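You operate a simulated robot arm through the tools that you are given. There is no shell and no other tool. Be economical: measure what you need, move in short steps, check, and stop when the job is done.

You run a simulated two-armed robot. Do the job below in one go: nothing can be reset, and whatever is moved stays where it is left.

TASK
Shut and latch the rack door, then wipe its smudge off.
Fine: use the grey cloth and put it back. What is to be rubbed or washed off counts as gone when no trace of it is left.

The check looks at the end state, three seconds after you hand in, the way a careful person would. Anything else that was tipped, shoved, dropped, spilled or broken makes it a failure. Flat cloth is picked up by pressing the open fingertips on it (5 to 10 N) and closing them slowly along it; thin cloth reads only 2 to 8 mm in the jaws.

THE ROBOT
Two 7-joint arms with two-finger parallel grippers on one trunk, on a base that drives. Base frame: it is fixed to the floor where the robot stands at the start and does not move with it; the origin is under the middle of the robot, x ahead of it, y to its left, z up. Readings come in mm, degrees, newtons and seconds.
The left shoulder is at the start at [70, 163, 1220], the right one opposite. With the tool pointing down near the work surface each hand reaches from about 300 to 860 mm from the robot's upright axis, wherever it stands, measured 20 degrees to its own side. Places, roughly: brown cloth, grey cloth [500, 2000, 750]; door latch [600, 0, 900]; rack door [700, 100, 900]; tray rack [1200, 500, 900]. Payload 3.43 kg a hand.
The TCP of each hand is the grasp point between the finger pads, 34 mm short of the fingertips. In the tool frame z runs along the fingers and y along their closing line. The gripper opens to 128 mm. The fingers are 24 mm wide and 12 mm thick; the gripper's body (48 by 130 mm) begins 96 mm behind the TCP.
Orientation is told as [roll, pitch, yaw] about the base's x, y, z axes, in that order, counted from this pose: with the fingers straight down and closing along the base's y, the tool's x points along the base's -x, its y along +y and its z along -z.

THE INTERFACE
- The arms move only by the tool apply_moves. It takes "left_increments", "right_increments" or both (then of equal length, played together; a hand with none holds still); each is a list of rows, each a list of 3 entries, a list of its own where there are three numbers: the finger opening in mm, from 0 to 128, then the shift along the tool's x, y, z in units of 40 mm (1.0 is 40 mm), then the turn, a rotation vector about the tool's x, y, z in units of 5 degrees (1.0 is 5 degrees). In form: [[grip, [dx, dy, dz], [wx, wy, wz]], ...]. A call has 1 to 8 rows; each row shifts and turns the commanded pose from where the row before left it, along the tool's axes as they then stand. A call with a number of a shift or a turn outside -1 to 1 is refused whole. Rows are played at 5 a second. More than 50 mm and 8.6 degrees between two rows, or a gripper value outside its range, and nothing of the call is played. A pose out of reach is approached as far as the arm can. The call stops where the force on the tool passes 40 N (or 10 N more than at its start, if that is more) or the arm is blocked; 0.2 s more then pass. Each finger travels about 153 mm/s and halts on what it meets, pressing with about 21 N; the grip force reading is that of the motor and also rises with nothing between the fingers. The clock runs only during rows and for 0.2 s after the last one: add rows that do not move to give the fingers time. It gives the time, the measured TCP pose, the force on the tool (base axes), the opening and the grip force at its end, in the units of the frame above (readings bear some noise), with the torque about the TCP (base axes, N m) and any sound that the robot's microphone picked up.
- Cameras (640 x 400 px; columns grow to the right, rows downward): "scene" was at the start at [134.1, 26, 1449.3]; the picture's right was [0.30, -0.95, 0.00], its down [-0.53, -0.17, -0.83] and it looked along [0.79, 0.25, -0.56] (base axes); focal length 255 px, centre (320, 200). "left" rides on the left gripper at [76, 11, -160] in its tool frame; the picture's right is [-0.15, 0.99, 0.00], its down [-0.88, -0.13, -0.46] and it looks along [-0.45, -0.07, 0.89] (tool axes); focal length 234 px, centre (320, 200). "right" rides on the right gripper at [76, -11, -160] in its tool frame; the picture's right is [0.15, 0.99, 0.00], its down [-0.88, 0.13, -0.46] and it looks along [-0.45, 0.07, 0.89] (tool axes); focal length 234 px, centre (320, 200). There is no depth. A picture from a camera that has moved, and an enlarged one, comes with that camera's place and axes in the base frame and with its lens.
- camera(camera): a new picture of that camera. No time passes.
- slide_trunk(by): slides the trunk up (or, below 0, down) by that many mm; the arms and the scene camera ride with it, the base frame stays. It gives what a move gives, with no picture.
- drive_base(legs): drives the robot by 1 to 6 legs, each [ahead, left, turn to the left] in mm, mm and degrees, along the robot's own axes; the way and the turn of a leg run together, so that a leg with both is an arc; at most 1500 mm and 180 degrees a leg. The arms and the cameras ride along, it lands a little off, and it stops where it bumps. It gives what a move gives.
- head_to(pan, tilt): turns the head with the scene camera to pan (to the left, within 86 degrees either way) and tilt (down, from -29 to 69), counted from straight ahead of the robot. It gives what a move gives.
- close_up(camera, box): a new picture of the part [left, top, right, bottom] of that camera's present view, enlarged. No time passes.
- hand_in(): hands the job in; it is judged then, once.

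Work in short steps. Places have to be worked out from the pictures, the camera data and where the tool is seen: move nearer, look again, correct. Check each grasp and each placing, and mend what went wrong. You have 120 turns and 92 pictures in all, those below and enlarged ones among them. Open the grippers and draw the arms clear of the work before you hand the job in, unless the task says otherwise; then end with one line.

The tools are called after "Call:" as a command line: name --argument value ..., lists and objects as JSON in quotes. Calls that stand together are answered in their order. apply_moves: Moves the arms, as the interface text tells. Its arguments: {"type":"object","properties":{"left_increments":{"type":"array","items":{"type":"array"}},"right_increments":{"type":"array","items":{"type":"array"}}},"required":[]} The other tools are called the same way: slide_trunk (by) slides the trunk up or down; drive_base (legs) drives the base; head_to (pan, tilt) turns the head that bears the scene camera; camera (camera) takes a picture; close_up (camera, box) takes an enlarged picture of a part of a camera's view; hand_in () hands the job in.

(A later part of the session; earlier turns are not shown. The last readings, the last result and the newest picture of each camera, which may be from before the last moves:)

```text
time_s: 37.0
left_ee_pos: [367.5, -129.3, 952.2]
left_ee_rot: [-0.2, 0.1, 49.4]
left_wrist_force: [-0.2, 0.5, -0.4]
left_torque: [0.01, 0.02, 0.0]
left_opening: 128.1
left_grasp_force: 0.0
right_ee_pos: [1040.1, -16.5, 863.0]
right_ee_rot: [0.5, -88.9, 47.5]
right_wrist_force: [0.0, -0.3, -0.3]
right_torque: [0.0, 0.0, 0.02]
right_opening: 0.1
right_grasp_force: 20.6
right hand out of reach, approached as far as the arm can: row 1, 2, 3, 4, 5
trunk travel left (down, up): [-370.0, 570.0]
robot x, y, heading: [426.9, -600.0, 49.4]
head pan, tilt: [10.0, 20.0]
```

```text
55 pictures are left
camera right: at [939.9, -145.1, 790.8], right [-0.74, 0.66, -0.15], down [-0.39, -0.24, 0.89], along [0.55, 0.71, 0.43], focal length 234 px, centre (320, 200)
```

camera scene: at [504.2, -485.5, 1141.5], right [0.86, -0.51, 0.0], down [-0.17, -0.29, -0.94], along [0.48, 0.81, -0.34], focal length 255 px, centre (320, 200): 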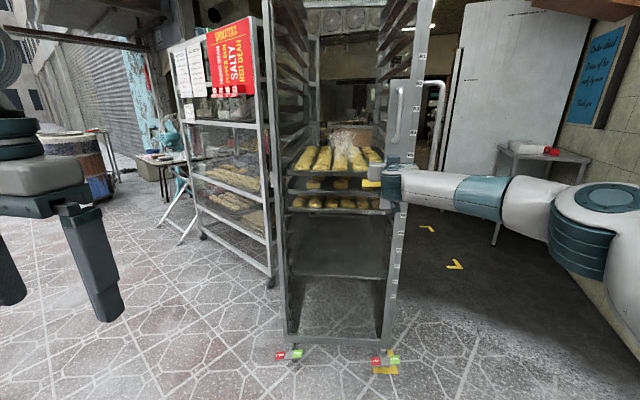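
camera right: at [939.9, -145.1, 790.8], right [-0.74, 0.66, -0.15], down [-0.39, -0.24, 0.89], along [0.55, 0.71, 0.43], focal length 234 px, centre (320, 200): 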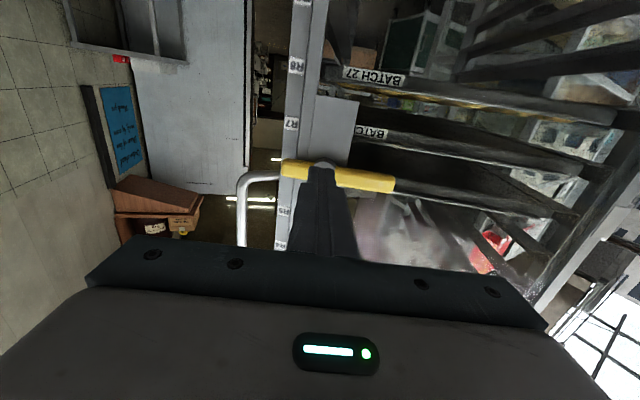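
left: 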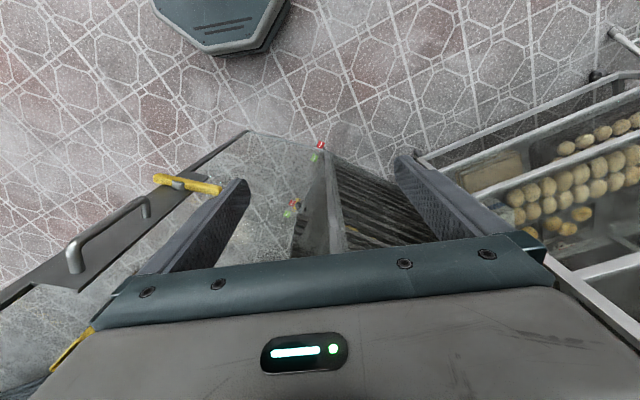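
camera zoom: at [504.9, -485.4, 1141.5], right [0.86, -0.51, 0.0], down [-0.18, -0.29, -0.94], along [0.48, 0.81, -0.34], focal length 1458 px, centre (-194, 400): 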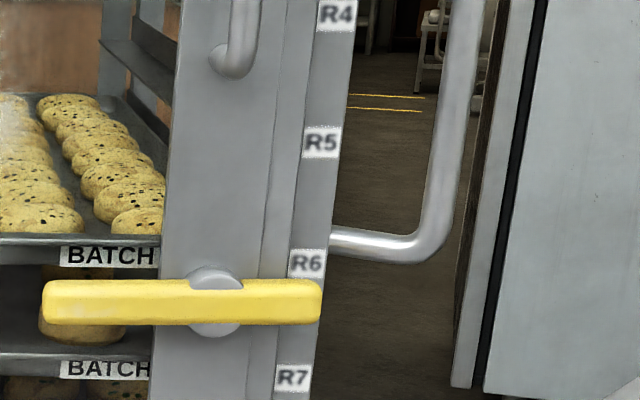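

Lever: boss ≈[1115,88,910], left arm ~97 mm reaching [1040,149,910], face plane known from the push. I position the fingertip above the lever's left end: raise 85, left 92, then forward.

Call:
apply_moves --right_increments '[[0, [-1, 0, 0], [0, 0, 0]], [0, [-1, 0, 0], [0, 0, 0]], [0, [-0.2, 1, 0], [0, 0, 0]], [0, [0, 1, 0], [0, 0, 0]], [0, [0, 0.3, 0], [0, 0, 0]], [0, [0, 0, 0.5], [0, 0, 0]]]'

Call:
camera --camera "right"

Call:
camera --camera "scene"

```text
time_s: 38.4
left_ee_pos: [366.8, -128.9, 952.9]
left_ee_rot: [-0.1, 0.1, 49.3]
left_wrist_force: [-0.4, 0.2, -0.4]
left_torque: [0.01, 0.0, 0.02]
left_opening: 127.8
left_grasp_force: 0.0
right_ee_pos: [984.1, 59.4, 952.6]
right_ee_rot: [3.4, -89.8, 46.0]
right_wrist_force: [0.5, -0.5, 0.3]
right_torque: [-0.01, -0.01, -0.01]
right_opening: 0.0
right_grasp_force: 21.4
trunk travel left (down, up): [-370.0, 570.0]
robot x, y, heading: [423.5, -601.7, 49.2]
head pan, tilt: [10.0, 20.0]
```

```text
54 pictures are left
camera right: at [887.1, -68.9, 877.3], right [-0.75, 0.64, -0.15], down [-0.39, -0.26, 0.88], along [0.53, 0.72, 0.45], focal length 234 px, centre (320, 200)
```

right: 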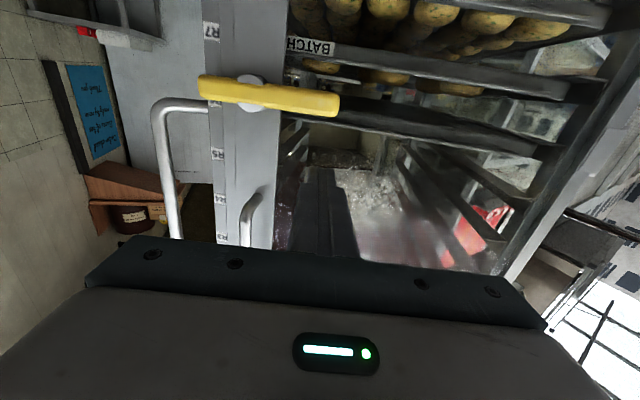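

```text
53 pictures are left
camera scene: at [504.9, -485.4, 1141.4], right [0.86, -0.51, 0.0], down [-0.17, -0.29, -0.94], along [0.48, 0.81, -0.34], focal length 255 px, centre (320, 200)
```

scene: 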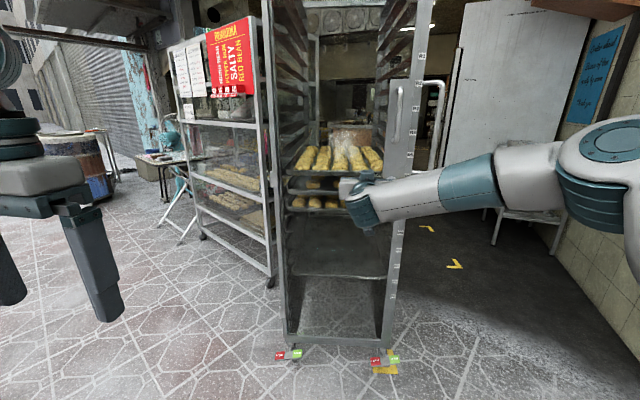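

The two views agree on the lever end (≈[1042,148,903]). I advance 92 mm so the fingertips sit just above the lever arm.

Call:
apply_moves --right_increments '[[0, [0, 0, 0.8], [0, 0, 0]], [0, [0, 0, 0.8], [0, 0, 0]], [0, [0, 0, 0.4], [0, 0, 0]], [0, [0, 0, 0.3], [0, 0, 0]]]'

Call:
camera --camera "right"

```text
time_s: 39.4
left_ee_pos: [366.5, -129.7, 952.9]
left_ee_rot: [0.0, 0.1, 49.3]
left_wrist_force: [0.6, 0.6, 0.3]
left_torque: [0.03, -0.01, -0.01]
left_opening: 128.1
left_grasp_force: 0.1
right_ee_pos: [1044.1, 128.7, 951.8]
right_ee_rot: [1.5, -89.8, 47.6]
right_wrist_force: [0.6, -0.4, 0.4]
right_torque: [0.02, 0.03, 0.01]
right_opening: 0.4
right_grasp_force: 21.1
trunk travel left (down, up): [-370.0, 570.0]
robot x, y, heading: [423.9, -605.7, 49.3]
head pan, tilt: [10.0, 20.0]
```

```text
52 pictures are left
camera right: at [947.4, -0.1, 877.1], right [-0.75, 0.64, -0.15], down [-0.39, -0.26, 0.88], along [0.53, 0.72, 0.45], focal length 234 px, centre (320, 200)
```

right: 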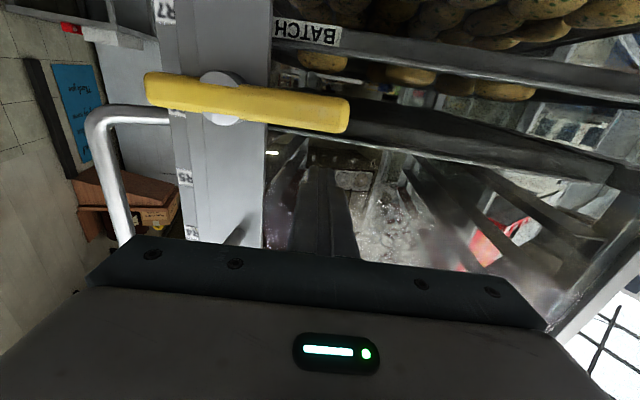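

Positioned. I press down in 8 mm steps to feel whether the lever turns that way.

Call:
apply_moves --right_increments '[[0, [0.2, 0, 0], [0, 0, 0]], [0, [0.2, 0, 0], [0, 0, 0]], [0, [0.2, 0, 0], [0, 0, 0]], [0, [0.2, 0, 0], [0, 0, 0]], [0, [0.2, 0, 0], [0, 0, 0]], [0, [0.2, 0, 0], [0, 0, 0]]]'

Call:
camera --camera "right"

```text
time_s: 40.8
left_ee_pos: [366.8, -130.5, 953.0]
left_ee_rot: [0.0, 0.1, 49.4]
left_wrist_force: [0.0, 0.2, 0.6]
left_torque: [0.01, 0.0, 0.01]
left_opening: 128.2
left_grasp_force: 0.0
right_ee_pos: [1044.0, 128.3, 902.6]
right_ee_rot: [8.3, -89.8, 41.1]
right_wrist_force: [0.3, -0.1, 0.6]
right_torque: [-0.01, 0.02, -0.02]
right_opening: 0.5
right_grasp_force: 20.9
trunk travel left (down, up): [-370.0, 570.0]
robot x, y, heading: [427.2, -603.0, 49.0]
head pan, tilt: [10.0, 20.0]
```

```text
51 pictures are left
camera right: at [946.9, -1.1, 828.6], right [-0.75, 0.64, -0.15], down [-0.39, -0.26, 0.88], along [0.53, 0.72, 0.45], focal length 234 px, centre (320, 200)
```

right: 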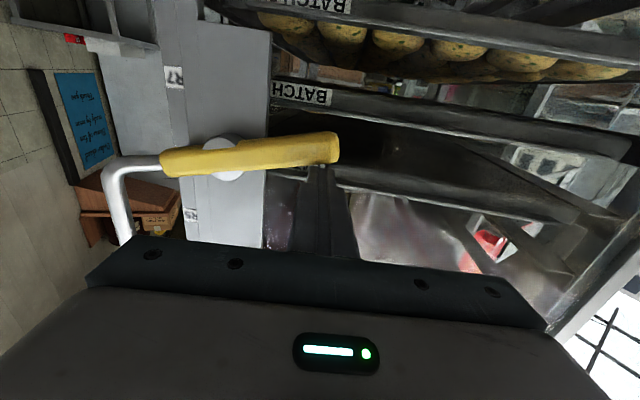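

The lever yields easily and is rotating (left arm down). I follow its arc toward vertical, watching for a stop or sound.

Call:
apply_moves --right_increments '[[0, [0.3, 0, 0], [0, 0, 0]], [0, [0.3, 0, 0], [0, 0, 0]], [0, [0.3, -0.1, 0], [0, 0, 0]], [0, [0.25, -0.2, 0], [0, 0, 0]], [0, [0.25, -0.25, 0], [0, 0, 0]]]'

Call:
camera --camera "right"

```text
time_s: 42.0
left_ee_pos: [368.0, -129.3, 953.4]
left_ee_rot: [0.0, 0.1, 49.4]
left_wrist_force: [-0.1, 0.3, -0.1]
left_torque: [-0.01, -0.02, -0.06]
left_opening: 128.0
left_grasp_force: 0.1
right_ee_pos: [1062.0, 114.6, 847.5]
right_ee_rot: [-1.3, -89.8, 50.7]
right_wrist_force: [0.4, 0.2, -0.3]
right_torque: [-0.01, 0.04, -0.01]
right_opening: 0.0
right_grasp_force: 21.2
trunk travel left (down, up): [-370.0, 570.0]
robot x, y, heading: [424.1, -601.7, 49.3]
head pan, tilt: [10.0, 20.0]
```

```text
50 pictures are left
camera right: at [964.6, -15.1, 772.2], right [-0.75, 0.64, -0.15], down [-0.39, -0.26, 0.88], along [0.53, 0.72, 0.45], focal length 234 px, centre (320, 200)
```

right: 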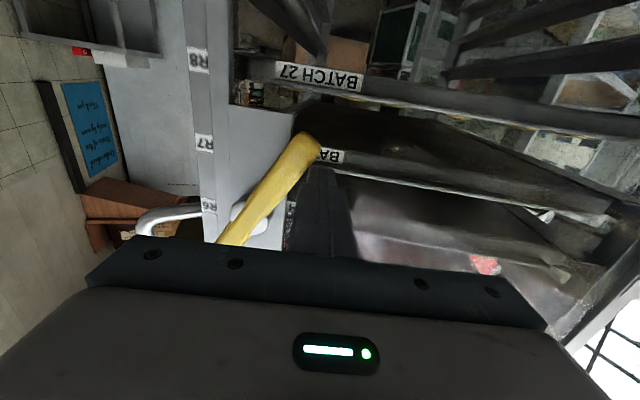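

About 60° turned. I continue around to vertical.

Call:
apply_moves --right_increments '[[0, [0.25, -0.2, 0], [0, 0, 0]], [0, [0.15, -0.2, 0], [0, 0, 0]], [0, [0.1, -0.25, 0], [0, 0, 0]], [0, [0.05, -0.25, 0], [0, 0, 0]], [0, [0, -0.2, 0], [0, 0, 0]], [0, [0, -0.2, 0], [0, 0, 0]]]'

Call:
camera --camera "right"

```text
time_s: 43.4
left_ee_pos: [367.1, -128.7, 955.1]
left_ee_rot: [0.0, 0.2, 49.4]
left_wrist_force: [0.4, 0.9, 0.3]
left_torque: [0.0, -0.01, 0.0]
left_opening: 127.9
left_grasp_force: 0.1
right_ee_pos: [1091.5, 90.2, 834.1]
right_ee_rot: [0.9, -89.4, 47.9]
right_wrist_force: [-0.5, 0.1, 0.3]
right_torque: [0.0, 0.0, 0.0]
right_opening: 0.0
right_grasp_force: 21.3
right hand out of reach, approached as far as the arm can: row 5, 6
trunk travel left (down, up): [-370.0, 570.0]
robot x, y, heading: [429.2, -603.2, 49.2]
head pan, tilt: [10.0, 20.0]
```

```text
49 pictures are left
camera right: at [993.2, -38.5, 761.2], right [-0.75, 0.65, -0.15], down [-0.39, -0.25, 0.89], along [0.54, 0.72, 0.44], focal length 234 px, centre (320, 200)
```

right: 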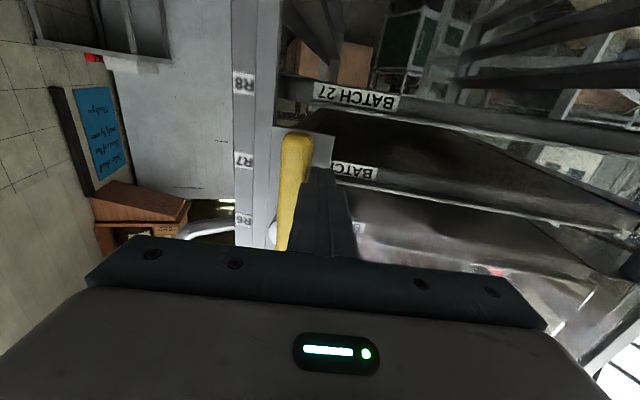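

Almost vertical, but the arm is at its limit low right. I push nearer the pivot (higher) to bring it fully vertical and feel for a stop.

Call:
apply_moves --right_increments '[[0, [-0.5, 0.1, 0], [0, 0, 0]], [0, [-0.1, -0.2, 0], [0, 0, 0]], [0, [0, -0.2, 0], [0, 0, 0]], [0, [0, -0.2, 0], [0, 0, 0]], [0, [0, -0.2, 0], [0, 0, 0]]]'

Call:
camera --camera "right"

```text
time_s: 44.6
left_ee_pos: [364.2, -128.4, 953.4]
left_ee_rot: [-0.1, -0.1, 49.5]
left_wrist_force: [0.0, 0.5, -0.1]
left_torque: [0.01, 0.01, -0.01]
left_opening: 127.9
left_grasp_force: 0.0
right_ee_pos: [1095.6, 85.9, 857.6]
right_ee_rot: [-16.7, -89.5, 66.1]
right_wrist_force: [-18.8, 10.1, -1.6]
right_torque: [0.05, 0.16, 0.64]
right_opening: 0.0
right_grasp_force: 21.0
right hand out of reach, approached as far as the arm can: row 4, 5
trunk travel left (down, up): [-370.0, 570.0]
robot x, y, heading: [423.4, -603.3, 49.3]
head pan, tilt: [10.0, 20.0]
```

```text
48 pictures are left
camera right: at [998.8, -43.9, 784.1], right [-0.75, 0.64, -0.15], down [-0.39, -0.25, 0.88], along [0.53, 0.72, 0.44], focal length 234 px, centre (320, 200)
```

right: 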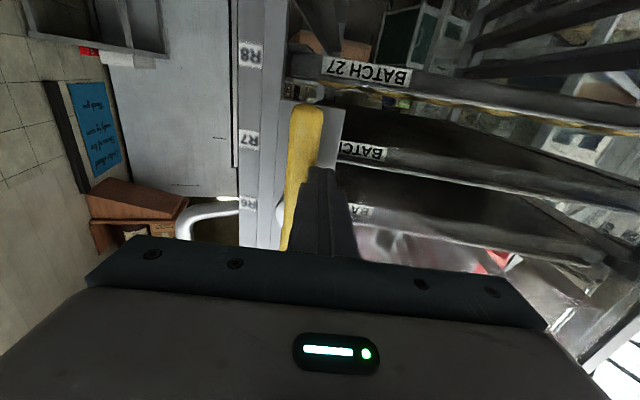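

A 21 N lateral reaction shows the lever has hit its stop at vertical. I ease off, withdraw, and look at the door.

Call:
apply_moves --right_increments '[[0, [0, 0.4, 0], [0, 0, 0]], [0, [0, 0, -1], [0, 0, 0]], [0, [0, 0, -1], [0, 0, 0]], [0, [0, 0, -1], [0, 0, 0]], [0, [-1, 0, 0], [0, 0, 0]], [0, [-1, 0.5, -1], [0, 0, 0]], [0, [0, 1, -0.5], [0, 0, 0]]]'

Call:
close_up --camera "scene" --box '[340, 60, 480, 200]'

```text
refused: row 6 steps farther than a row can; nothing moved
```

```text
2.86 times, centred on (410, 130) of scene
camera zoom: at [501.9, -484.4, 1141.5], right [0.86, -0.51, 0.0], down [-0.17, -0.3, -0.94], along [0.48, 0.81, -0.34], focal length 729 px, centre (63, 400)
```

zoom: 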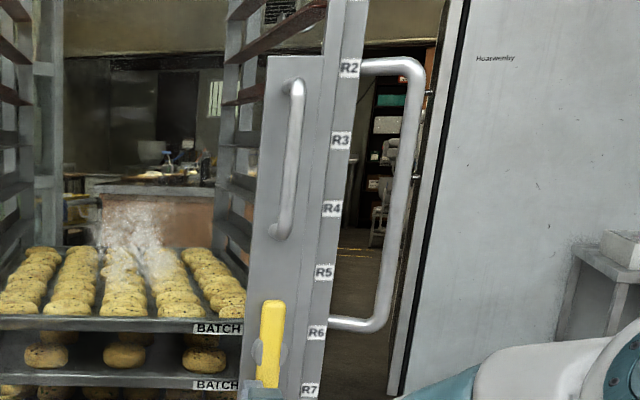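

The lever is now upright. I withdraw with smaller steps.

Call:
apply_moves --right_increments '[[0, [0, 0.4, 0], [0, 0, 0]], [0, [0, 0, -1], [0, 0, 0]], [0, [0, 0, -1], [0, 0, 0]], [0, [0, 0, -1], [0, 0, 0]], [0, [-0.9, 0, 0], [0, 0, 0]], [0, [-0.9, 0, -0.5], [0, 0, 0]], [0, [-0.9, 0, -0.5], [0, 0, 0]]]'

Call:
close_up --camera "scene" --box '[260, 60, 460, 220]'

```text
time_s: 46.2
left_ee_pos: [366.8, -129.7, 953.3]
left_ee_rot: [0.1, 0.0, 49.5]
left_wrist_force: [-0.3, -0.6, -0.6]
left_torque: [0.0, 0.02, 0.01]
left_opening: 127.8
left_grasp_force: 0.1
right_ee_pos: [985.0, -30.2, 969.3]
right_ee_rot: [9.7, -89.8, 39.6]
right_wrist_force: [0.2, -0.3, -0.1]
right_torque: [-0.02, 0.01, 0.02]
right_opening: 0.0
right_grasp_force: 21.4
trunk travel left (down, up): [-370.0, 570.0]
robot x, y, heading: [426.1, -600.2, 49.2]
head pan, tilt: [10.0, 20.0]
```

```text
2.50 times, centred on (360, 140) of scene
camera zoom: at [504.0, -486.7, 1141.6], right [0.86, -0.51, 0.0], down [-0.17, -0.29, -0.94], along [0.48, 0.81, -0.34], focal length 638 px, centre (220, 350)
```

zoom: 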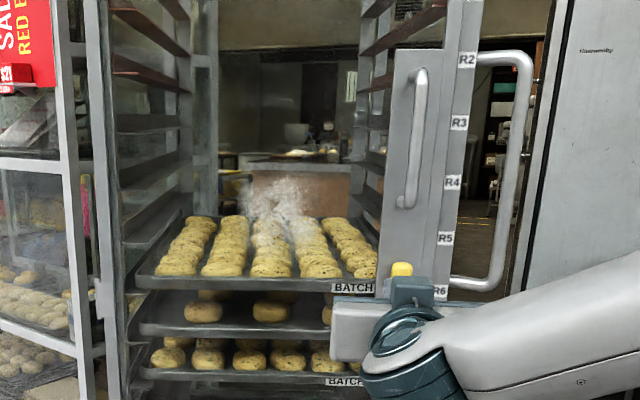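

I verify the latch with a gentle pull on the handle (bar estimated at [1105,80], z 1020–1210). First raise the hand to z≈1075 and open to 70 mm.

Call:
apply_moves --right_increments '[[20, [-0.9, -0.2, 0], [0, 0, 0]], [50, [-0.9, -0.2, 0], [0, 0, 0]], [70, [-0.85, -0.1, 0.5], [0, 0, 0]], [70, [0, 0, 0.7], [0, 0, 0]], [70, [0, 0, 0.5], [0, 0, 0]]]'

Call:
camera --camera "right"

Call:
close_up --camera "scene" --box '[300, 50, 480, 190]'

```text
time_s: 47.4
left_ee_pos: [367.6, -128.4, 953.9]
left_ee_rot: [0.0, 0.1, 49.3]
left_wrist_force: [-0.3, -0.2, 0.0]
left_torque: [0.04, 0.0, 0.01]
left_opening: 127.9
left_grasp_force: 0.1
right_ee_pos: [1046.6, 10.4, 1073.1]
right_ee_rot: [-3.4, -89.7, 52.6]
right_wrist_force: [0.0, -0.7, -0.7]
right_torque: [-0.05, -0.02, 0.03]
right_opening: 69.9
right_grasp_force: 0.1
trunk travel left (down, up): [-370.0, 570.0]
robot x, y, heading: [425.2, -604.2, 49.0]
head pan, tilt: [10.0, 20.0]
```

```text
45 pictures are left
camera right: at [949.0, -118.4, 998.1], right [-0.75, 0.64, -0.15], down [-0.39, -0.26, 0.88], along [0.53, 0.72, 0.45], focal length 234 px, centre (320, 200)
```

right: 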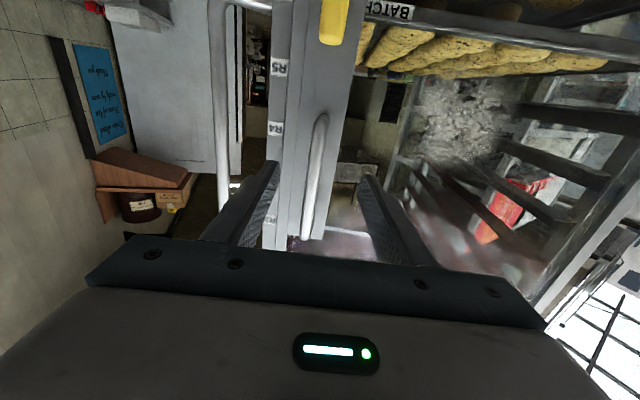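

```text
2.86 times, centred on (390, 120) of scene
camera zoom: at [504.4, -485.8, 1141.5], right [0.86, -0.51, 0.0], down [-0.17, -0.29, -0.94], along [0.48, 0.81, -0.34], focal length 729 px, centre (120, 429)
```

zoom: 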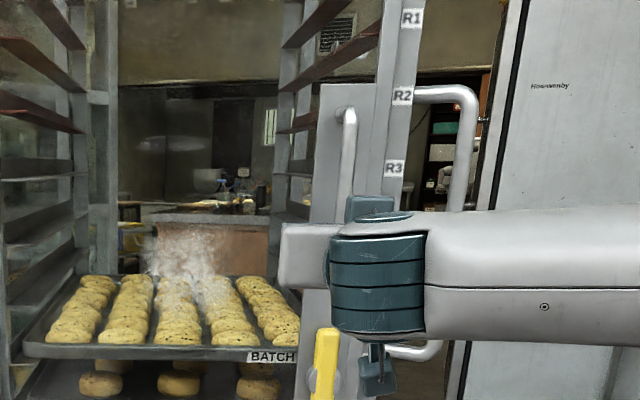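

The bar lies between the open fingers. I advance 80 mm and close softly on it.

Call:
apply_moves --right_increments '[[70, [0, 0, 0.8], [0, 0, 0]], [70, [0, 0, 0.7], [0, 0, 0]], [70, [0, 0, 0.5], [0, 0, 0]], [40, [0, 0, 0], [0, 0, 0]], [15, [0, 0, 0], [0, 0, 0]], [10, [0, 0, 0], [0, 0, 0]], [10, [0, 0, 0], [0, 0, 0]]]'

Call:
camera --camera "right"

```text
time_s: 49.0
left_ee_pos: [368.0, -130.6, 953.2]
left_ee_rot: [0.1, 0.1, 49.3]
left_wrist_force: [0.3, -0.3, -0.5]
left_torque: [-0.02, -0.01, -0.01]
left_opening: 128.0
left_grasp_force: 0.0
right_ee_pos: [1101.9, 68.3, 1074.4]
right_ee_rot: [49.8, -89.8, -0.8]
right_wrist_force: [11.6, -9.4, 1.9]
right_torque: [-0.39, -0.05, -0.42]
right_opening: 15.6
right_grasp_force: 44.6
trunk travel left (down, up): [-370.0, 570.0]
robot x, y, heading: [423.9, -601.8, 49.2]
head pan, tilt: [10.0, 20.0]
```

```text
43 pictures are left
camera right: at [1003.5, -60.2, 999.2], right [-0.75, 0.65, -0.14], down [-0.39, -0.26, 0.88], along [0.54, 0.72, 0.45], focal length 234 px, centre (320, 200)
```

right: 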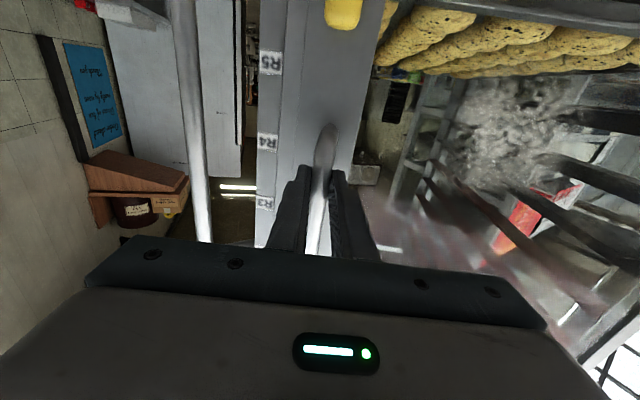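

Bar gripped (15.6 mm). I pull back 12 mm gently to test the latch.

Call:
apply_moves --right_increments '[[10, [0, 0, -0.1], [0, 0, 0]], [10, [0, 0, -0.1], [0, 0, 0]], [10, [0, 0, -0.1], [0, 0, 0]]]'

```text
time_s: 49.8
left_ee_pos: [369.7, -129.8, 954.8]
left_ee_rot: [0.3, 0.1, 49.3]
left_wrist_force: [-0.6, 0.5, 0.1]
left_torque: [-0.01, 0.02, 0.0]
left_opening: 128.0
left_grasp_force: 0.1
right_ee_pos: [1091.7, 60.1, 1069.4]
right_ee_rot: [29.3, -89.6, 19.9]
right_wrist_force: [17.5, -7.6, -1.7]
right_torque: [-0.04, -0.16, -0.49]
right_opening: 20.2
right_grasp_force: 8.7
trunk travel left (down, up): [-370.0, 570.0]
robot x, y, heading: [424.4, -602.3, 49.3]
head pan, tilt: [10.0, 20.0]
```

The hand moved 13 mm; unclear whether the door followed or the fingers slipped. I look.

Call:
camera --camera "right"

Call:
close_up --camera "scene" --box '[360, 50, 440, 110]'

```text
42 pictures are left
camera right: at [994.4, -68.6, 996.1], right [-0.75, 0.65, -0.14], down [-0.39, -0.26, 0.88], along [0.53, 0.72, 0.45], focal length 234 px, centre (320, 200)
```

right: 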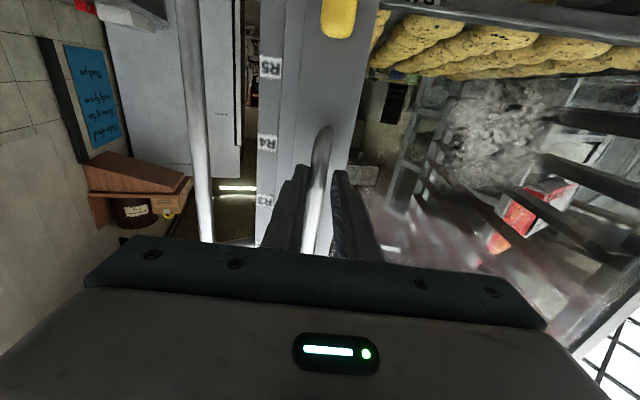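

```text
6.67 times, centred on (400, 80) of scene
camera zoom: at [506.9, -487.2, 1141.3], right [0.86, -0.51, 0.0], down [-0.18, -0.29, -0.94], along [0.48, 0.81, -0.34], focal length 1702 px, centre (-213, 1000)
```

zoom: 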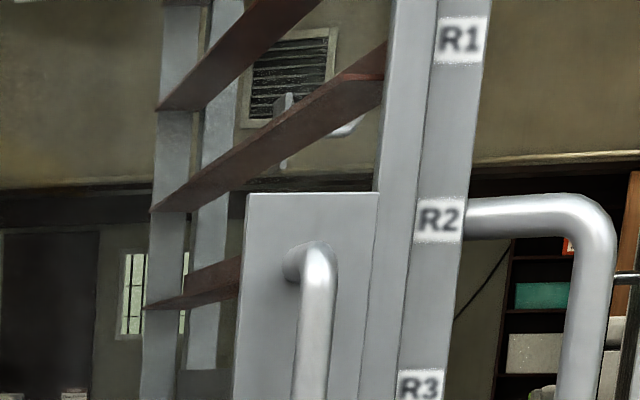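

The bar position relative to the post is unchanged: the fingers only slipped along the bar, so the door is held. I release, withdraw, then drive toward the small table with the cloths (≈[485,1920]).

Call:
apply_moves --right_increments '[[40, [0, 0, 0], [0, 0, 0]], [70, [0, 0, 0], [0, 0, 0]], [70, [0, 0, 0], [0, 0, 0]], [70, [0, 0, -0.8], [0, 0, 0]], [70, [0, 0, -1], [0, 0, 0]], [70, [0, 0, -1], [0, 0, 0]], [70, [0, 0, -1], [0, 0, 0]]]'

Call:
close_up --camera "scene" --box '[120, 110, 260, 200]'

Call:
close_up --camera "scene" --box '[280, 60, 440, 220]'

```text
time_s: 51.4
left_ee_pos: [368.3, -130.4, 953.9]
left_ee_rot: [0.1, 0.0, 49.4]
left_wrist_force: [-0.8, 0.1, 0.2]
left_torque: [0.06, 0.0, -0.01]
left_opening: 127.9
left_grasp_force: 0.1
right_ee_pos: [990.2, -53.9, 1072.1]
right_ee_rot: [13.4, -89.8, 36.1]
right_wrist_force: [0.0, -1.2, -1.4]
right_torque: [0.0, -0.04, 0.03]
right_opening: 70.2
right_grasp_force: 0.0
trunk travel left (down, up): [-370.0, 570.0]
robot x, y, heading: [425.4, -604.7, 49.2]
head pan, tilt: [10.0, 20.0]
```

```text
4.44 times, centred on (190, 155) of scene
camera zoom: at [504.1, -486.5, 1141.7], right [0.86, -0.51, 0.0], down [-0.17, -0.29, -0.94], along [0.48, 0.81, -0.34], focal length 1134 px, centre (898, 400)
```

zoom: 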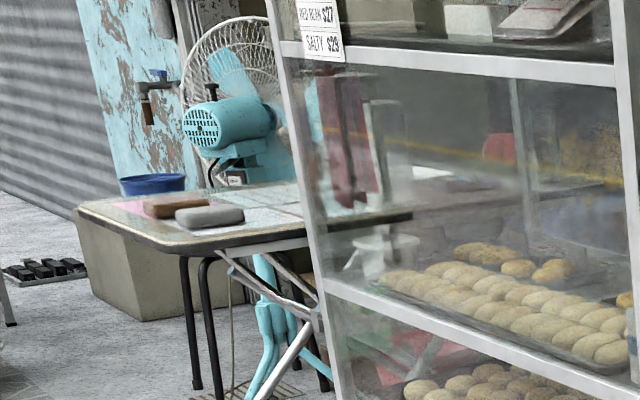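

```text
2.50 times, centred on (360, 140) of scene
camera zoom: at [504.1, -486.5, 1141.7], right [0.86, -0.51, 0.0], down [-0.17, -0.29, -0.94], along [0.48, 0.81, -0.34], focal length 638 px, centre (220, 350)
```

zoom: 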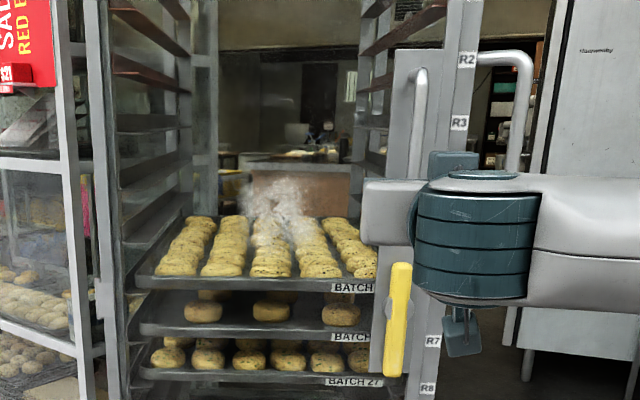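

The grey cloth is a folded pad at about [474,1988] on the table's near corner, brown one behind. I drive back, turn to heading ~90° and move up along the shelf, stopping short to look.

Call:
drive_base --legs '[[-250, 0, 0], [0, 0, 41], [1000, 0, 0], [700, 0, 0]]'

Call:
head_to --pan 0 --tilt 25

Call:
camera --camera "scene"

```text
time_s: 63.4
left_ee_pos: [-150.5, 1204.3, 953.6]
left_ee_rot: [0.0, 0.1, 91.7]
left_wrist_force: [0.1, -0.1, 0.3]
left_torque: [-0.01, -0.01, 0.02]
left_opening: 127.8
left_grasp_force: 0.1
right_ee_pos: [258.4, 1680.2, 1072.3]
right_ee_rot: [5.1, -89.9, 86.6]
right_wrist_force: [0.1, 0.6, -0.1]
right_torque: [0.01, 0.04, 0.01]
right_opening: 69.8
right_grasp_force: 0.1
trunk travel left (down, up): [-370.0, 570.0]
robot x, y, heading: [210.3, 888.8, 91.9]
head pan, tilt: [10.0, 20.0]
```

```text
time_s: 64.1
left_ee_pos: [-150.3, 1203.8, 953.0]
left_ee_rot: [0.0, 0.1, 91.8]
left_wrist_force: [0.6, 0.1, 0.1]
left_torque: [0.02, 0.0, 0.0]
left_opening: 127.9
left_grasp_force: 0.1
right_ee_pos: [258.9, 1680.6, 1071.9]
right_ee_rot: [5.1, -89.8, 86.7]
right_wrist_force: [-0.7, 0.0, -0.2]
right_torque: [-0.01, 0.02, 0.0]
right_opening: 70.1
right_grasp_force: 0.0
trunk travel left (down, up): [-370.0, 570.0]
robot x, y, heading: [212.3, 892.6, 91.9]
head pan, tilt: [0.0, 25.0]
```

```text
38 pictures are left
camera scene: at [207.3, 1034.1, 1133.5], right [1.0, 0.03, 0.0], down [0.01, -0.42, -0.91], along [-0.03, 0.91, -0.42], focal length 255 px, centre (320, 200)
```

scene: 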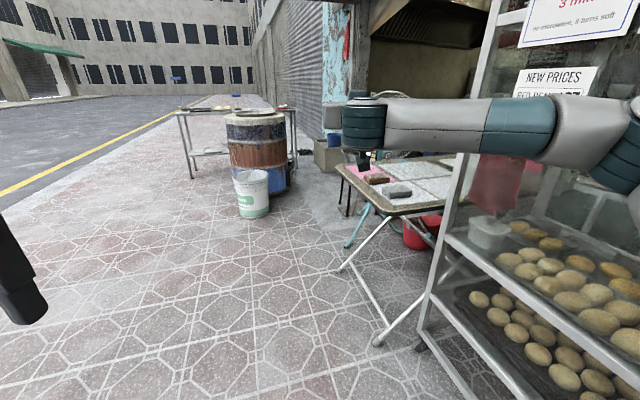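

Grey cloth ≈[482,1977], brown ≈[426,2116]. I turn the right hand back to pointing down (18 × 5°), drawing it in a little as it turns.

Call:
apply_moves --right_increments '[[70, [0, 0, -0.5], [0, 1, 0]], [70, [0, 0, -0.5], [0, 1, 0]], [70, [0, 0, -0.5], [0, 1, 0]], [70, [0, 0, -0.5], [0, 1, 0]], [70, [0, 0, 0], [0, 1, 0]], [70, [0, 0, 0], [0, 1, 0]], [70, [0, 0, 0], [0, 1, 0]], [70, [0, 0, 0], [0, 1, 0]]]'

Call:
apply_moves --right_increments '[[70, [0.5, 0, 0], [0, 1, 0]], [70, [0.5, 0, 0], [0, 1, 0]], [70, [0.5, 0, 0], [0, 1, 0]], [70, [0.5, 0, 0], [0, 1, 0]], [70, [0.5, 0, 0], [0, 1, 0]], [70, [0.5, 0, 0], [0, 1, 0]], [70, [0, 0, 0], [0, 1, 0]], [70, [0, 0, 0], [0, 1, 0]]]'

Call:
apply_moves --right_increments '[[100, [0, 0, 0], [0, 1, 0]], [100, [0, 0, 0], [0, 1, 0]], [100, [0, 0, 0], [0, 0, 0]]]'

```text
time_s: 65.9
left_ee_pos: [-149.5, 1202.5, 953.4]
left_ee_rot: [0.0, 0.1, 91.7]
left_wrist_force: [0.2, 1.1, 0.2]
left_torque: [0.01, 0.0, -0.03]
left_opening: 128.2
left_grasp_force: 0.0
right_ee_pos: [260.3, 1601.3, 1084.0]
right_ee_rot: [0.0, -49.8, 91.7]
right_wrist_force: [-0.2, 0.1, -0.8]
right_torque: [-0.04, -0.02, 0.0]
right_opening: 70.1
right_grasp_force: 0.1
trunk travel left (down, up): [-370.0, 570.0]
robot x, y, heading: [214.8, 895.9, 91.5]
head pan, tilt: [0.0, 25.0]
```

```text
time_s: 67.7
left_ee_pos: [-150.8, 1202.6, 953.2]
left_ee_rot: [0.0, 0.1, 91.9]
left_wrist_force: [-0.1, -0.3, -0.8]
left_torque: [-0.01, 0.01, -0.01]
left_opening: 127.8
left_grasp_force: 0.0
right_ee_pos: [263.0, 1507.4, 1010.1]
right_ee_rot: [0.0, -9.8, 91.8]
right_wrist_force: [0.0, -0.2, -0.4]
right_torque: [-0.01, -0.02, -0.03]
right_opening: 70.4
right_grasp_force: 0.0
trunk travel left (down, up): [-370.0, 570.0]
robot x, y, heading: [210.6, 893.3, 91.8]
head pan, tilt: [0.0, 25.0]
```

```text
time_s: 68.5
left_ee_pos: [-149.5, 1203.3, 953.1]
left_ee_rot: [0.1, 0.0, 91.7]
left_wrist_force: [-0.8, -0.3, 0.1]
left_torque: [-0.01, 0.0, -0.02]
left_opening: 128.2
left_grasp_force: 0.0
right_ee_pos: [263.3, 1507.7, 1009.9]
right_ee_rot: [0.0, 0.2, 91.8]
right_wrist_force: [0.2, -0.1, 0.0]
right_torque: [-0.01, 0.0, -0.01]
right_opening: 99.8
right_grasp_force: 0.0
trunk travel left (down, up): [-370.0, 570.0]
robot x, y, heading: [215.1, 890.5, 91.7]
head pan, tilt: [0.0, 25.0]
```

Hand now points down. I drive right 100 and ahead 460 to bring the cloth within reach, then look with both cameras.

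Call:
drive_base --legs '[[0, -100, 0], [460, 0, 0]]'

Call:
camera --camera "right"

Call:
camera --camera "scene"

```text
time_s: 72.0
left_ee_pos: [-74.3, 1656.0, 953.2]
left_ee_rot: [-0.6, -0.3, 91.9]
left_wrist_force: [-0.1, 0.4, 0.3]
left_torque: [-0.02, 0.04, 0.0]
left_opening: 128.0
left_grasp_force: 0.0
right_ee_pos: [336.0, 1960.2, 1014.5]
right_ee_rot: [-0.5, -0.2, 91.9]
right_wrist_force: [1.2, 0.6, -0.7]
right_torque: [0.03, 0.0, 0.0]
right_opening: 100.1
right_grasp_force: 0.1
trunk travel left (down, up): [-370.0, 570.0]
robot x, y, heading: [295.6, 1352.3, 91.8]
head pan, tilt: [0.0, 25.0]
```

```text
37 pictures are left
camera right: at [347.9, 1882.5, 1175.1], right [-0.98, -0.18, -0.01], down [-0.16, 0.87, 0.46], along [-0.07, 0.45, -0.89], focal length 234 px, centre (320, 200)
```

right: 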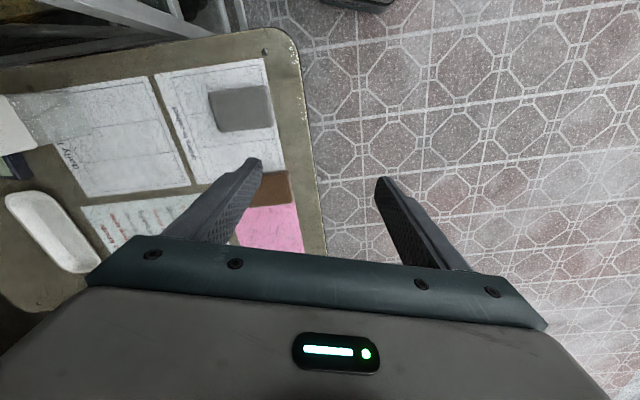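

```text
36 pictures are left
camera scene: at [282.0, 1485.6, 1134.2], right [1.0, 0.03, 0.01], down [0.02, -0.42, -0.91], along [-0.03, 0.91, -0.42], focal length 255 px, centre (320, 200)
```

scene: 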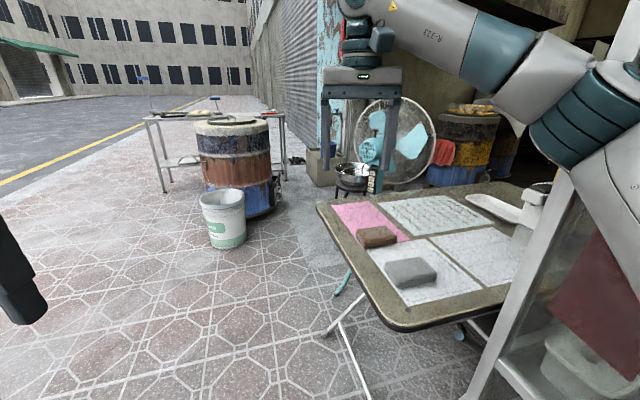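

The cloth is visible, but the readings show a slight 0.5° body tilt; I check whether the right elbow touches the shelf.

Call:
head_to --pan -50 --tilt 20

Call:
camera --camera "scene"

```text
time_s: 73.2
left_ee_pos: [-73.5, 1656.1, 952.3]
left_ee_rot: [-0.5, -0.2, 91.9]
left_wrist_force: [-0.5, 0.5, 0.5]
left_torque: [0.01, 0.0, 0.02]
left_opening: 127.9
left_grasp_force: 0.0
right_ee_pos: [336.6, 1959.5, 1014.9]
right_ee_rot: [-0.5, -0.2, 92.1]
right_wrist_force: [-0.2, 1.3, 0.5]
right_torque: [0.0, -0.06, -0.01]
right_opening: 99.9
right_grasp_force: 0.2
trunk travel left (down, up): [-370.0, 570.0]
robot x, y, heading: [291.7, 1349.2, 91.7]
head pan, tilt: [-50.0, 20.0]
```

```text
35 pictures are left
camera scene: at [354.5, 1456.3, 1142.8], right [0.67, -0.74, 0.0], down [-0.25, -0.22, -0.94], along [0.7, 0.63, -0.33], focal length 255 px, centre (320, 200)
```

scene: 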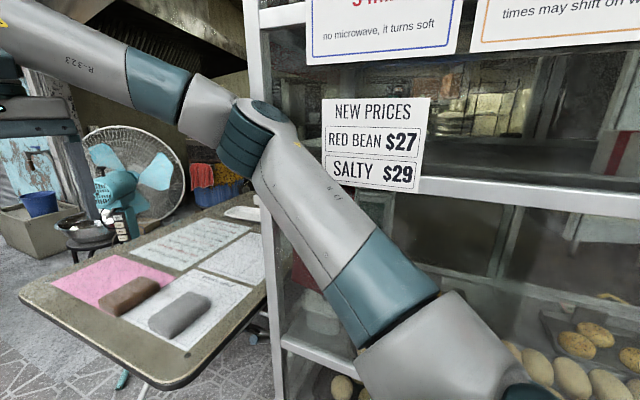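

The elbow is right against the shelf post. I back off to the left, then approach the table from the street side instead (heading 0), where the right arm has room.

Call:
drive_base --legs '[[0, 150, 0], [0, 350, 0], [300, 0, 0], [0, 0, -92]]'

Call:
camera --camera "scene"

Call:
head_to --pan 10 --tilt 30

Call:
camera --camera "scene"

```text
time_s: 81.9
left_ee_pos: [106.6, 1991.2, 953.4]
left_ee_rot: [0.0, 0.1, 0.7]
left_wrist_force: [0.6, -0.1, -0.7]
left_torque: [0.0, -0.02, 0.02]
left_opening: 128.0
left_grasp_force: 0.0
right_ee_pos: [402.5, 1574.5, 1009.2]
right_ee_rot: [0.0, 0.2, 0.9]
right_wrist_force: [-0.1, 0.3, 0.4]
right_torque: [-0.02, 0.03, -0.04]
right_opening: 100.0
right_grasp_force: 0.0
trunk travel left (down, up): [-370.0, 570.0]
robot x, y, heading: [-214.7, 1633.4, 0.6]
head pan, tilt: [-50.0, 20.0]
```

```text
34 pictures are left
camera scene: at [-100.1, 1563.4, 1141.5], right [-0.76, -0.65, 0.0], down [-0.22, 0.26, -0.94], along [0.61, -0.71, -0.34], focal length 255 px, centre (320, 200)
```

scene: 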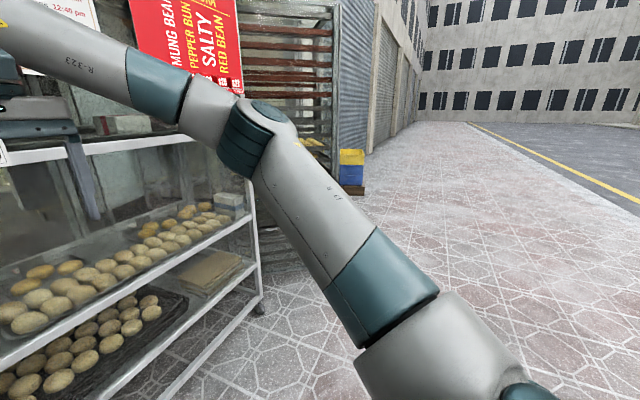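

```text
time_s: 83.2
left_ee_pos: [106.1, 1991.5, 952.8]
left_ee_rot: [0.0, 0.1, 0.8]
left_wrist_force: [0.1, -0.1, 0.0]
left_torque: [0.01, -0.01, -0.03]
left_opening: 128.0
left_grasp_force: 0.1
right_ee_pos: [401.9, 1575.0, 1010.3]
right_ee_rot: [0.0, 0.2, 0.9]
right_wrist_force: [-0.2, 0.6, -1.0]
right_torque: [0.01, 0.01, -0.04]
right_opening: 100.0
right_grasp_force: 0.0
trunk travel left (down, up): [-370.0, 570.0]
robot x, y, heading: [-206.7, 1635.2, 0.7]
head pan, tilt: [10.0, 30.0]
```

```text
33 pictures are left
camera scene: at [-72.1, 1651.0, 1125.5], right [0.19, -0.98, 0.0], down [-0.49, -0.09, -0.87], along [0.85, 0.16, -0.5], focal length 255 px, centre (320, 200)
```

scene: 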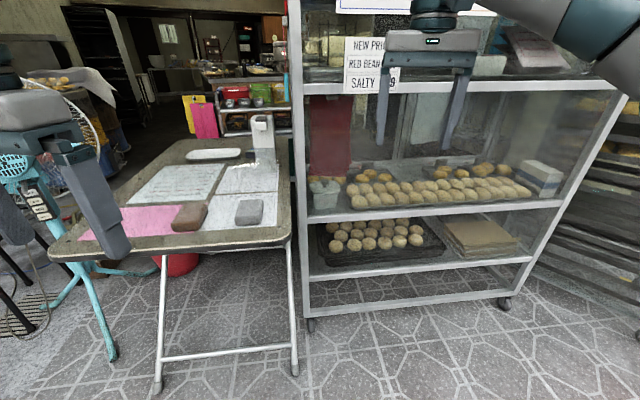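

No damage visible; tilt is gone. Cloth at about [472,1952]. I tuck the left hand in 120 mm, then drive left 380 and ahead 65 so the right hand hovers over the cloth.

Call:
apply_moves --left_increments '[[128, [0, -1, 0], [0, 0, 0]], [128, [0, -1, 0], [0, 0, 0]], [128, [0, -1, 0], [0, 0, 0]]]'

Call:
drive_base --legs '[[0, 380, 0], [65, 0, 0]]'

Call:
camera --camera "right"

```text
time_s: 84.0
left_ee_pos: [109.5, 1869.4, 953.2]
left_ee_rot: [0.2, 0.1, 0.9]
left_wrist_force: [0.1, -0.6, 0.4]
left_torque: [0.04, 0.0, 0.0]
left_opening: 128.0
left_grasp_force: 0.0
right_ee_pos: [403.9, 1573.0, 1010.2]
right_ee_rot: [0.1, 0.3, 0.9]
right_wrist_force: [0.5, 0.2, 0.4]
right_torque: [0.03, 0.0, -0.02]
right_opening: 100.1
right_grasp_force: 0.0
trunk travel left (down, up): [-370.0, 570.0]
robot x, y, heading: [-211.1, 1632.1, 1.0]
head pan, tilt: [10.0, 30.0]
```

```text
time_s: 87.0
left_ee_pos: [167.4, 2252.2, 953.1]
left_ee_rot: [0.0, 0.0, 1.0]
left_wrist_force: [0.0, 0.7, 0.2]
left_torque: [0.02, 0.04, 0.0]
left_opening: 127.9
left_grasp_force: 0.0
right_ee_pos: [462.1, 1957.6, 1010.2]
right_ee_rot: [0.0, 0.2, 1.1]
right_wrist_force: [0.9, 0.3, -1.4]
right_torque: [0.03, 0.09, 0.01]
right_opening: 100.0
right_grasp_force: 0.0
trunk travel left (down, up): [-370.0, 570.0]
robot x, y, heading: [-151.0, 2013.7, 0.9]
head pan, tilt: [10.0, 30.0]
```

```text
32 pictures are left
camera right: at [385.7, 1943.4, 1170.2], right [-0.16, 0.99, 0.0], down [0.88, 0.15, 0.45], along [0.45, 0.07, -0.89], focal length 234 px, centre (320, 200)
```

right: 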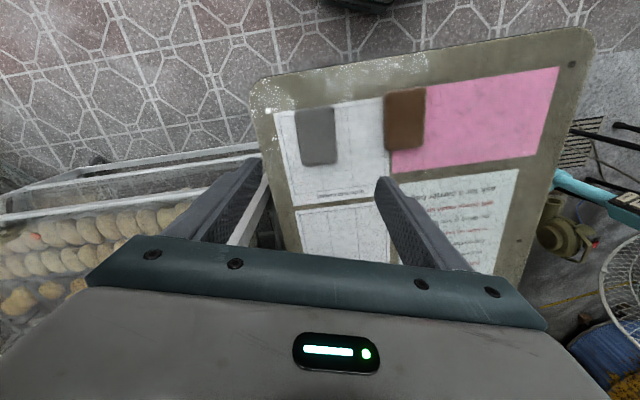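

Grey pad spans about x 425–527, y 1914–1986, brown begins at y≈2062. I centre over [471,1950] and descend to z≈850, then look closer.

Call:
apply_moves --right_increments '[[100, [-0.22, -0.19, 1], [0, 0, 0]], [100, [0, 0, 1], [0, 0, 0]], [100, [0, 0, 1], [0, 0, 0]], [100, [0, 0, 1], [0, 0, 0]]]'

Call:
camera --camera "right"

Call:
close_up --camera "scene" --box '[240, 120, 420, 240]'

```text
time_s: 88.0
left_ee_pos: [168.4, 2252.4, 954.1]
left_ee_rot: [-0.1, 0.1, 1.0]
left_wrist_force: [1.8, 0.8, -1.1]
left_torque: [-0.02, -0.03, 0.0]
left_opening: 128.1
left_grasp_force: 0.0
right_ee_pos: [470.1, 1949.4, 849.8]
right_ee_rot: [0.0, 0.2, 1.0]
right_wrist_force: [0.3, -0.2, -0.7]
right_torque: [0.0, -0.02, 0.01]
right_opening: 100.1
right_grasp_force: 0.0
trunk travel left (down, up): [-370.0, 570.0]
robot x, y, heading: [-154.4, 2012.9, 1.1]
head pan, tilt: [10.0, 30.0]
```

```text
31 pictures are left
camera right: at [393.1, 1936.3, 1011.2], right [-0.16, 0.99, 0.0], down [0.88, 0.15, 0.45], along [0.45, 0.08, -0.89], focal length 234 px, centre (320, 200)
```

right: 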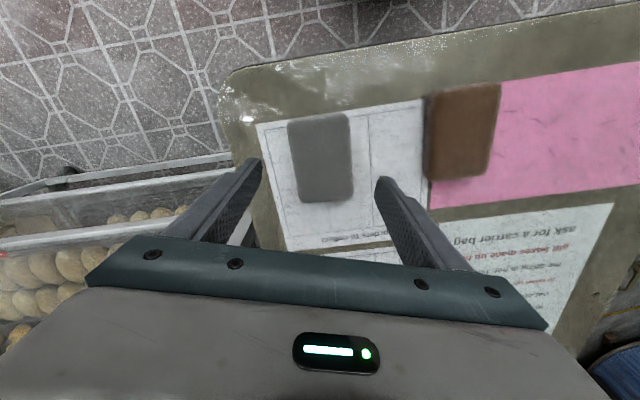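

```text
3.33 times, centred on (330, 180) of scene
camera zoom: at [-14.0, 2031.3, 1125.5], right [0.19, -0.98, 0.0], down [-0.49, -0.1, -0.87], along [0.85, 0.17, -0.5], focal length 851 px, centre (287, 267)
```

zoom: 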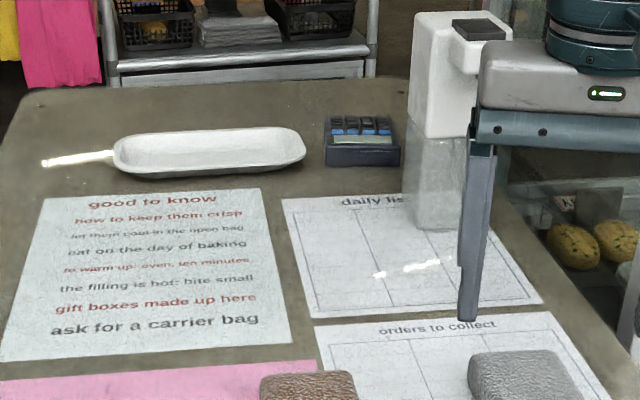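

Pad centre confirmed at ≈[474,1951], 73 mm wide between the jaws. I descend astride it until the tips are ~8 mm above the table.

Call:
apply_moves --right_increments '[[104, [-0.1, 0, 0.8], [0, 0, 0]], [104, [0, 0, 0.6], [0, 0, 0]], [104, [0, 0, 0.3], [0, 0, 0]], [104, [0, 0, 0.2], [0, 0, 0]]]'

Call:
camera --camera "right"

Call:
head_to --pan 0 --tilt 45

Call:
close_up --camera "scene" --box '[290, 70, 430, 170]'

```text
time_s: 89.0
left_ee_pos: [166.3, 2253.2, 953.7]
left_ee_rot: [-0.1, 0.0, 1.0]
left_wrist_force: [0.0, -0.3, -0.2]
left_torque: [-0.01, -0.01, -0.03]
left_opening: 128.2
left_grasp_force: 0.1
right_ee_pos: [472.3, 1948.6, 774.4]
right_ee_rot: [-0.1, 0.2, 1.0]
right_wrist_force: [-0.1, -0.1, 0.1]
right_torque: [-0.01, -0.01, -0.01]
right_opening: 103.6
right_grasp_force: 0.0
trunk travel left (down, up): [-370.0, 570.0]
robot x, y, heading: [-152.7, 2012.9, 1.1]
head pan, tilt: [10.0, 30.0]
```

```text
29 pictures are left
camera right: at [396.7, 1935.3, 934.4], right [-0.16, 0.99, 0.0], down [0.88, 0.15, 0.45], along [0.45, 0.07, -0.89], focal length 234 px, centre (320, 200)
```

right: 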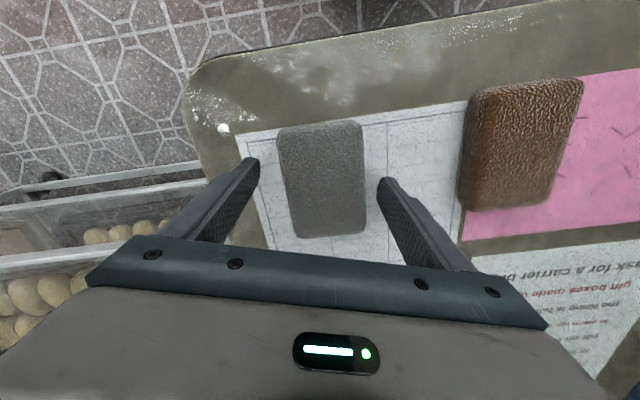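

```text
time_s: 89.8
left_ee_pos: [166.4, 2251.9, 953.0]
left_ee_rot: [0.0, 0.1, 1.0]
left_wrist_force: [0.7, -0.5, -0.3]
left_torque: [0.02, 0.02, 0.02]
left_opening: 128.1
left_grasp_force: 0.1
right_ee_pos: [472.7, 1949.0, 773.5]
right_ee_rot: [0.0, 0.2, 1.1]
right_wrist_force: [0.5, -0.9, -0.5]
right_torque: [0.0, -0.01, -0.02]
right_opening: 104.1
right_grasp_force: 0.0
trunk travel left (down, up): [-370.0, 570.0]
robot x, y, heading: [-154.7, 2016.2, 0.9]
head pan, tilt: [0.0, 45.0]
```

```text
4.00 times, centred on (360, 120) of scene
camera zoom: at [-22.0, 2015.8, 1102.9], right [0.02, -1.0, 0.0], down [-0.71, -0.01, -0.71], along [0.71, 0.01, -0.71], focal length 1021 px, centre (160, 520)
```

zoom: 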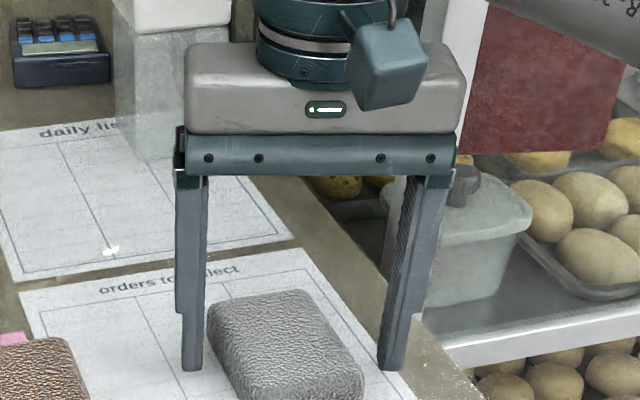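

The pad sits centred between the fingers, about 25 mm thick. I close slowly on it.

Call:
apply_moves --right_increments '[[90, [0, 0, 0], [0, 0, 0]], [80, [0, 0, 0], [0, 0, 0]], [70, [0, 0, 0], [0, 0, 0]], [60, [0, 0, 0], [0, 0, 0]], [50, [0, 0, 0], [0, 0, 0]], [40, [0, 0, 0], [0, 0, 0]], [40, [0, 0, 0], [0, 0, 0]]]'

Call:
camera --camera "right"

```text
time_s: 91.4
left_ee_pos: [165.8, 2253.2, 954.0]
left_ee_rot: [0.0, 0.1, 1.0]
left_wrist_force: [0.7, -0.3, 0.5]
left_torque: [0.0, 0.0, 0.0]
left_opening: 128.0
left_grasp_force: 0.1
right_ee_pos: [472.8, 1948.2, 773.4]
right_ee_rot: [0.0, 0.1, 1.1]
right_wrist_force: [0.7, -0.1, 1.2]
right_torque: [0.02, -0.05, 0.04]
right_opening: 75.1
right_grasp_force: 21.1
trunk travel left (down, up): [-370.0, 570.0]
robot x, y, heading: [-152.8, 2015.1, 0.9]
head pan, tilt: [0.0, 45.0]
```

```text
27 pictures are left
camera right: at [396.5, 1935.4, 934.7], right [-0.16, 0.99, 0.0], down [0.88, 0.15, 0.45], along [0.45, 0.07, -0.89], focal length 234 px, centre (320, 200)
```

right: 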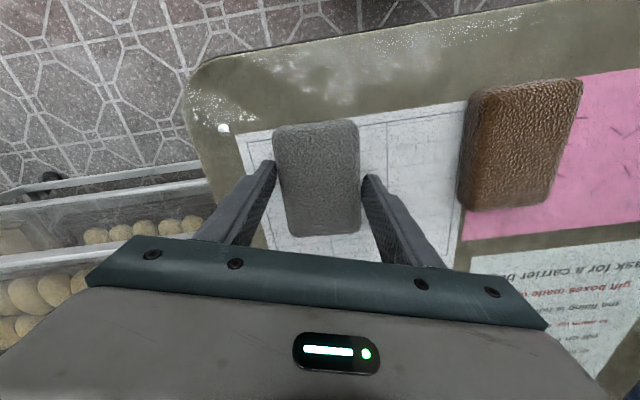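

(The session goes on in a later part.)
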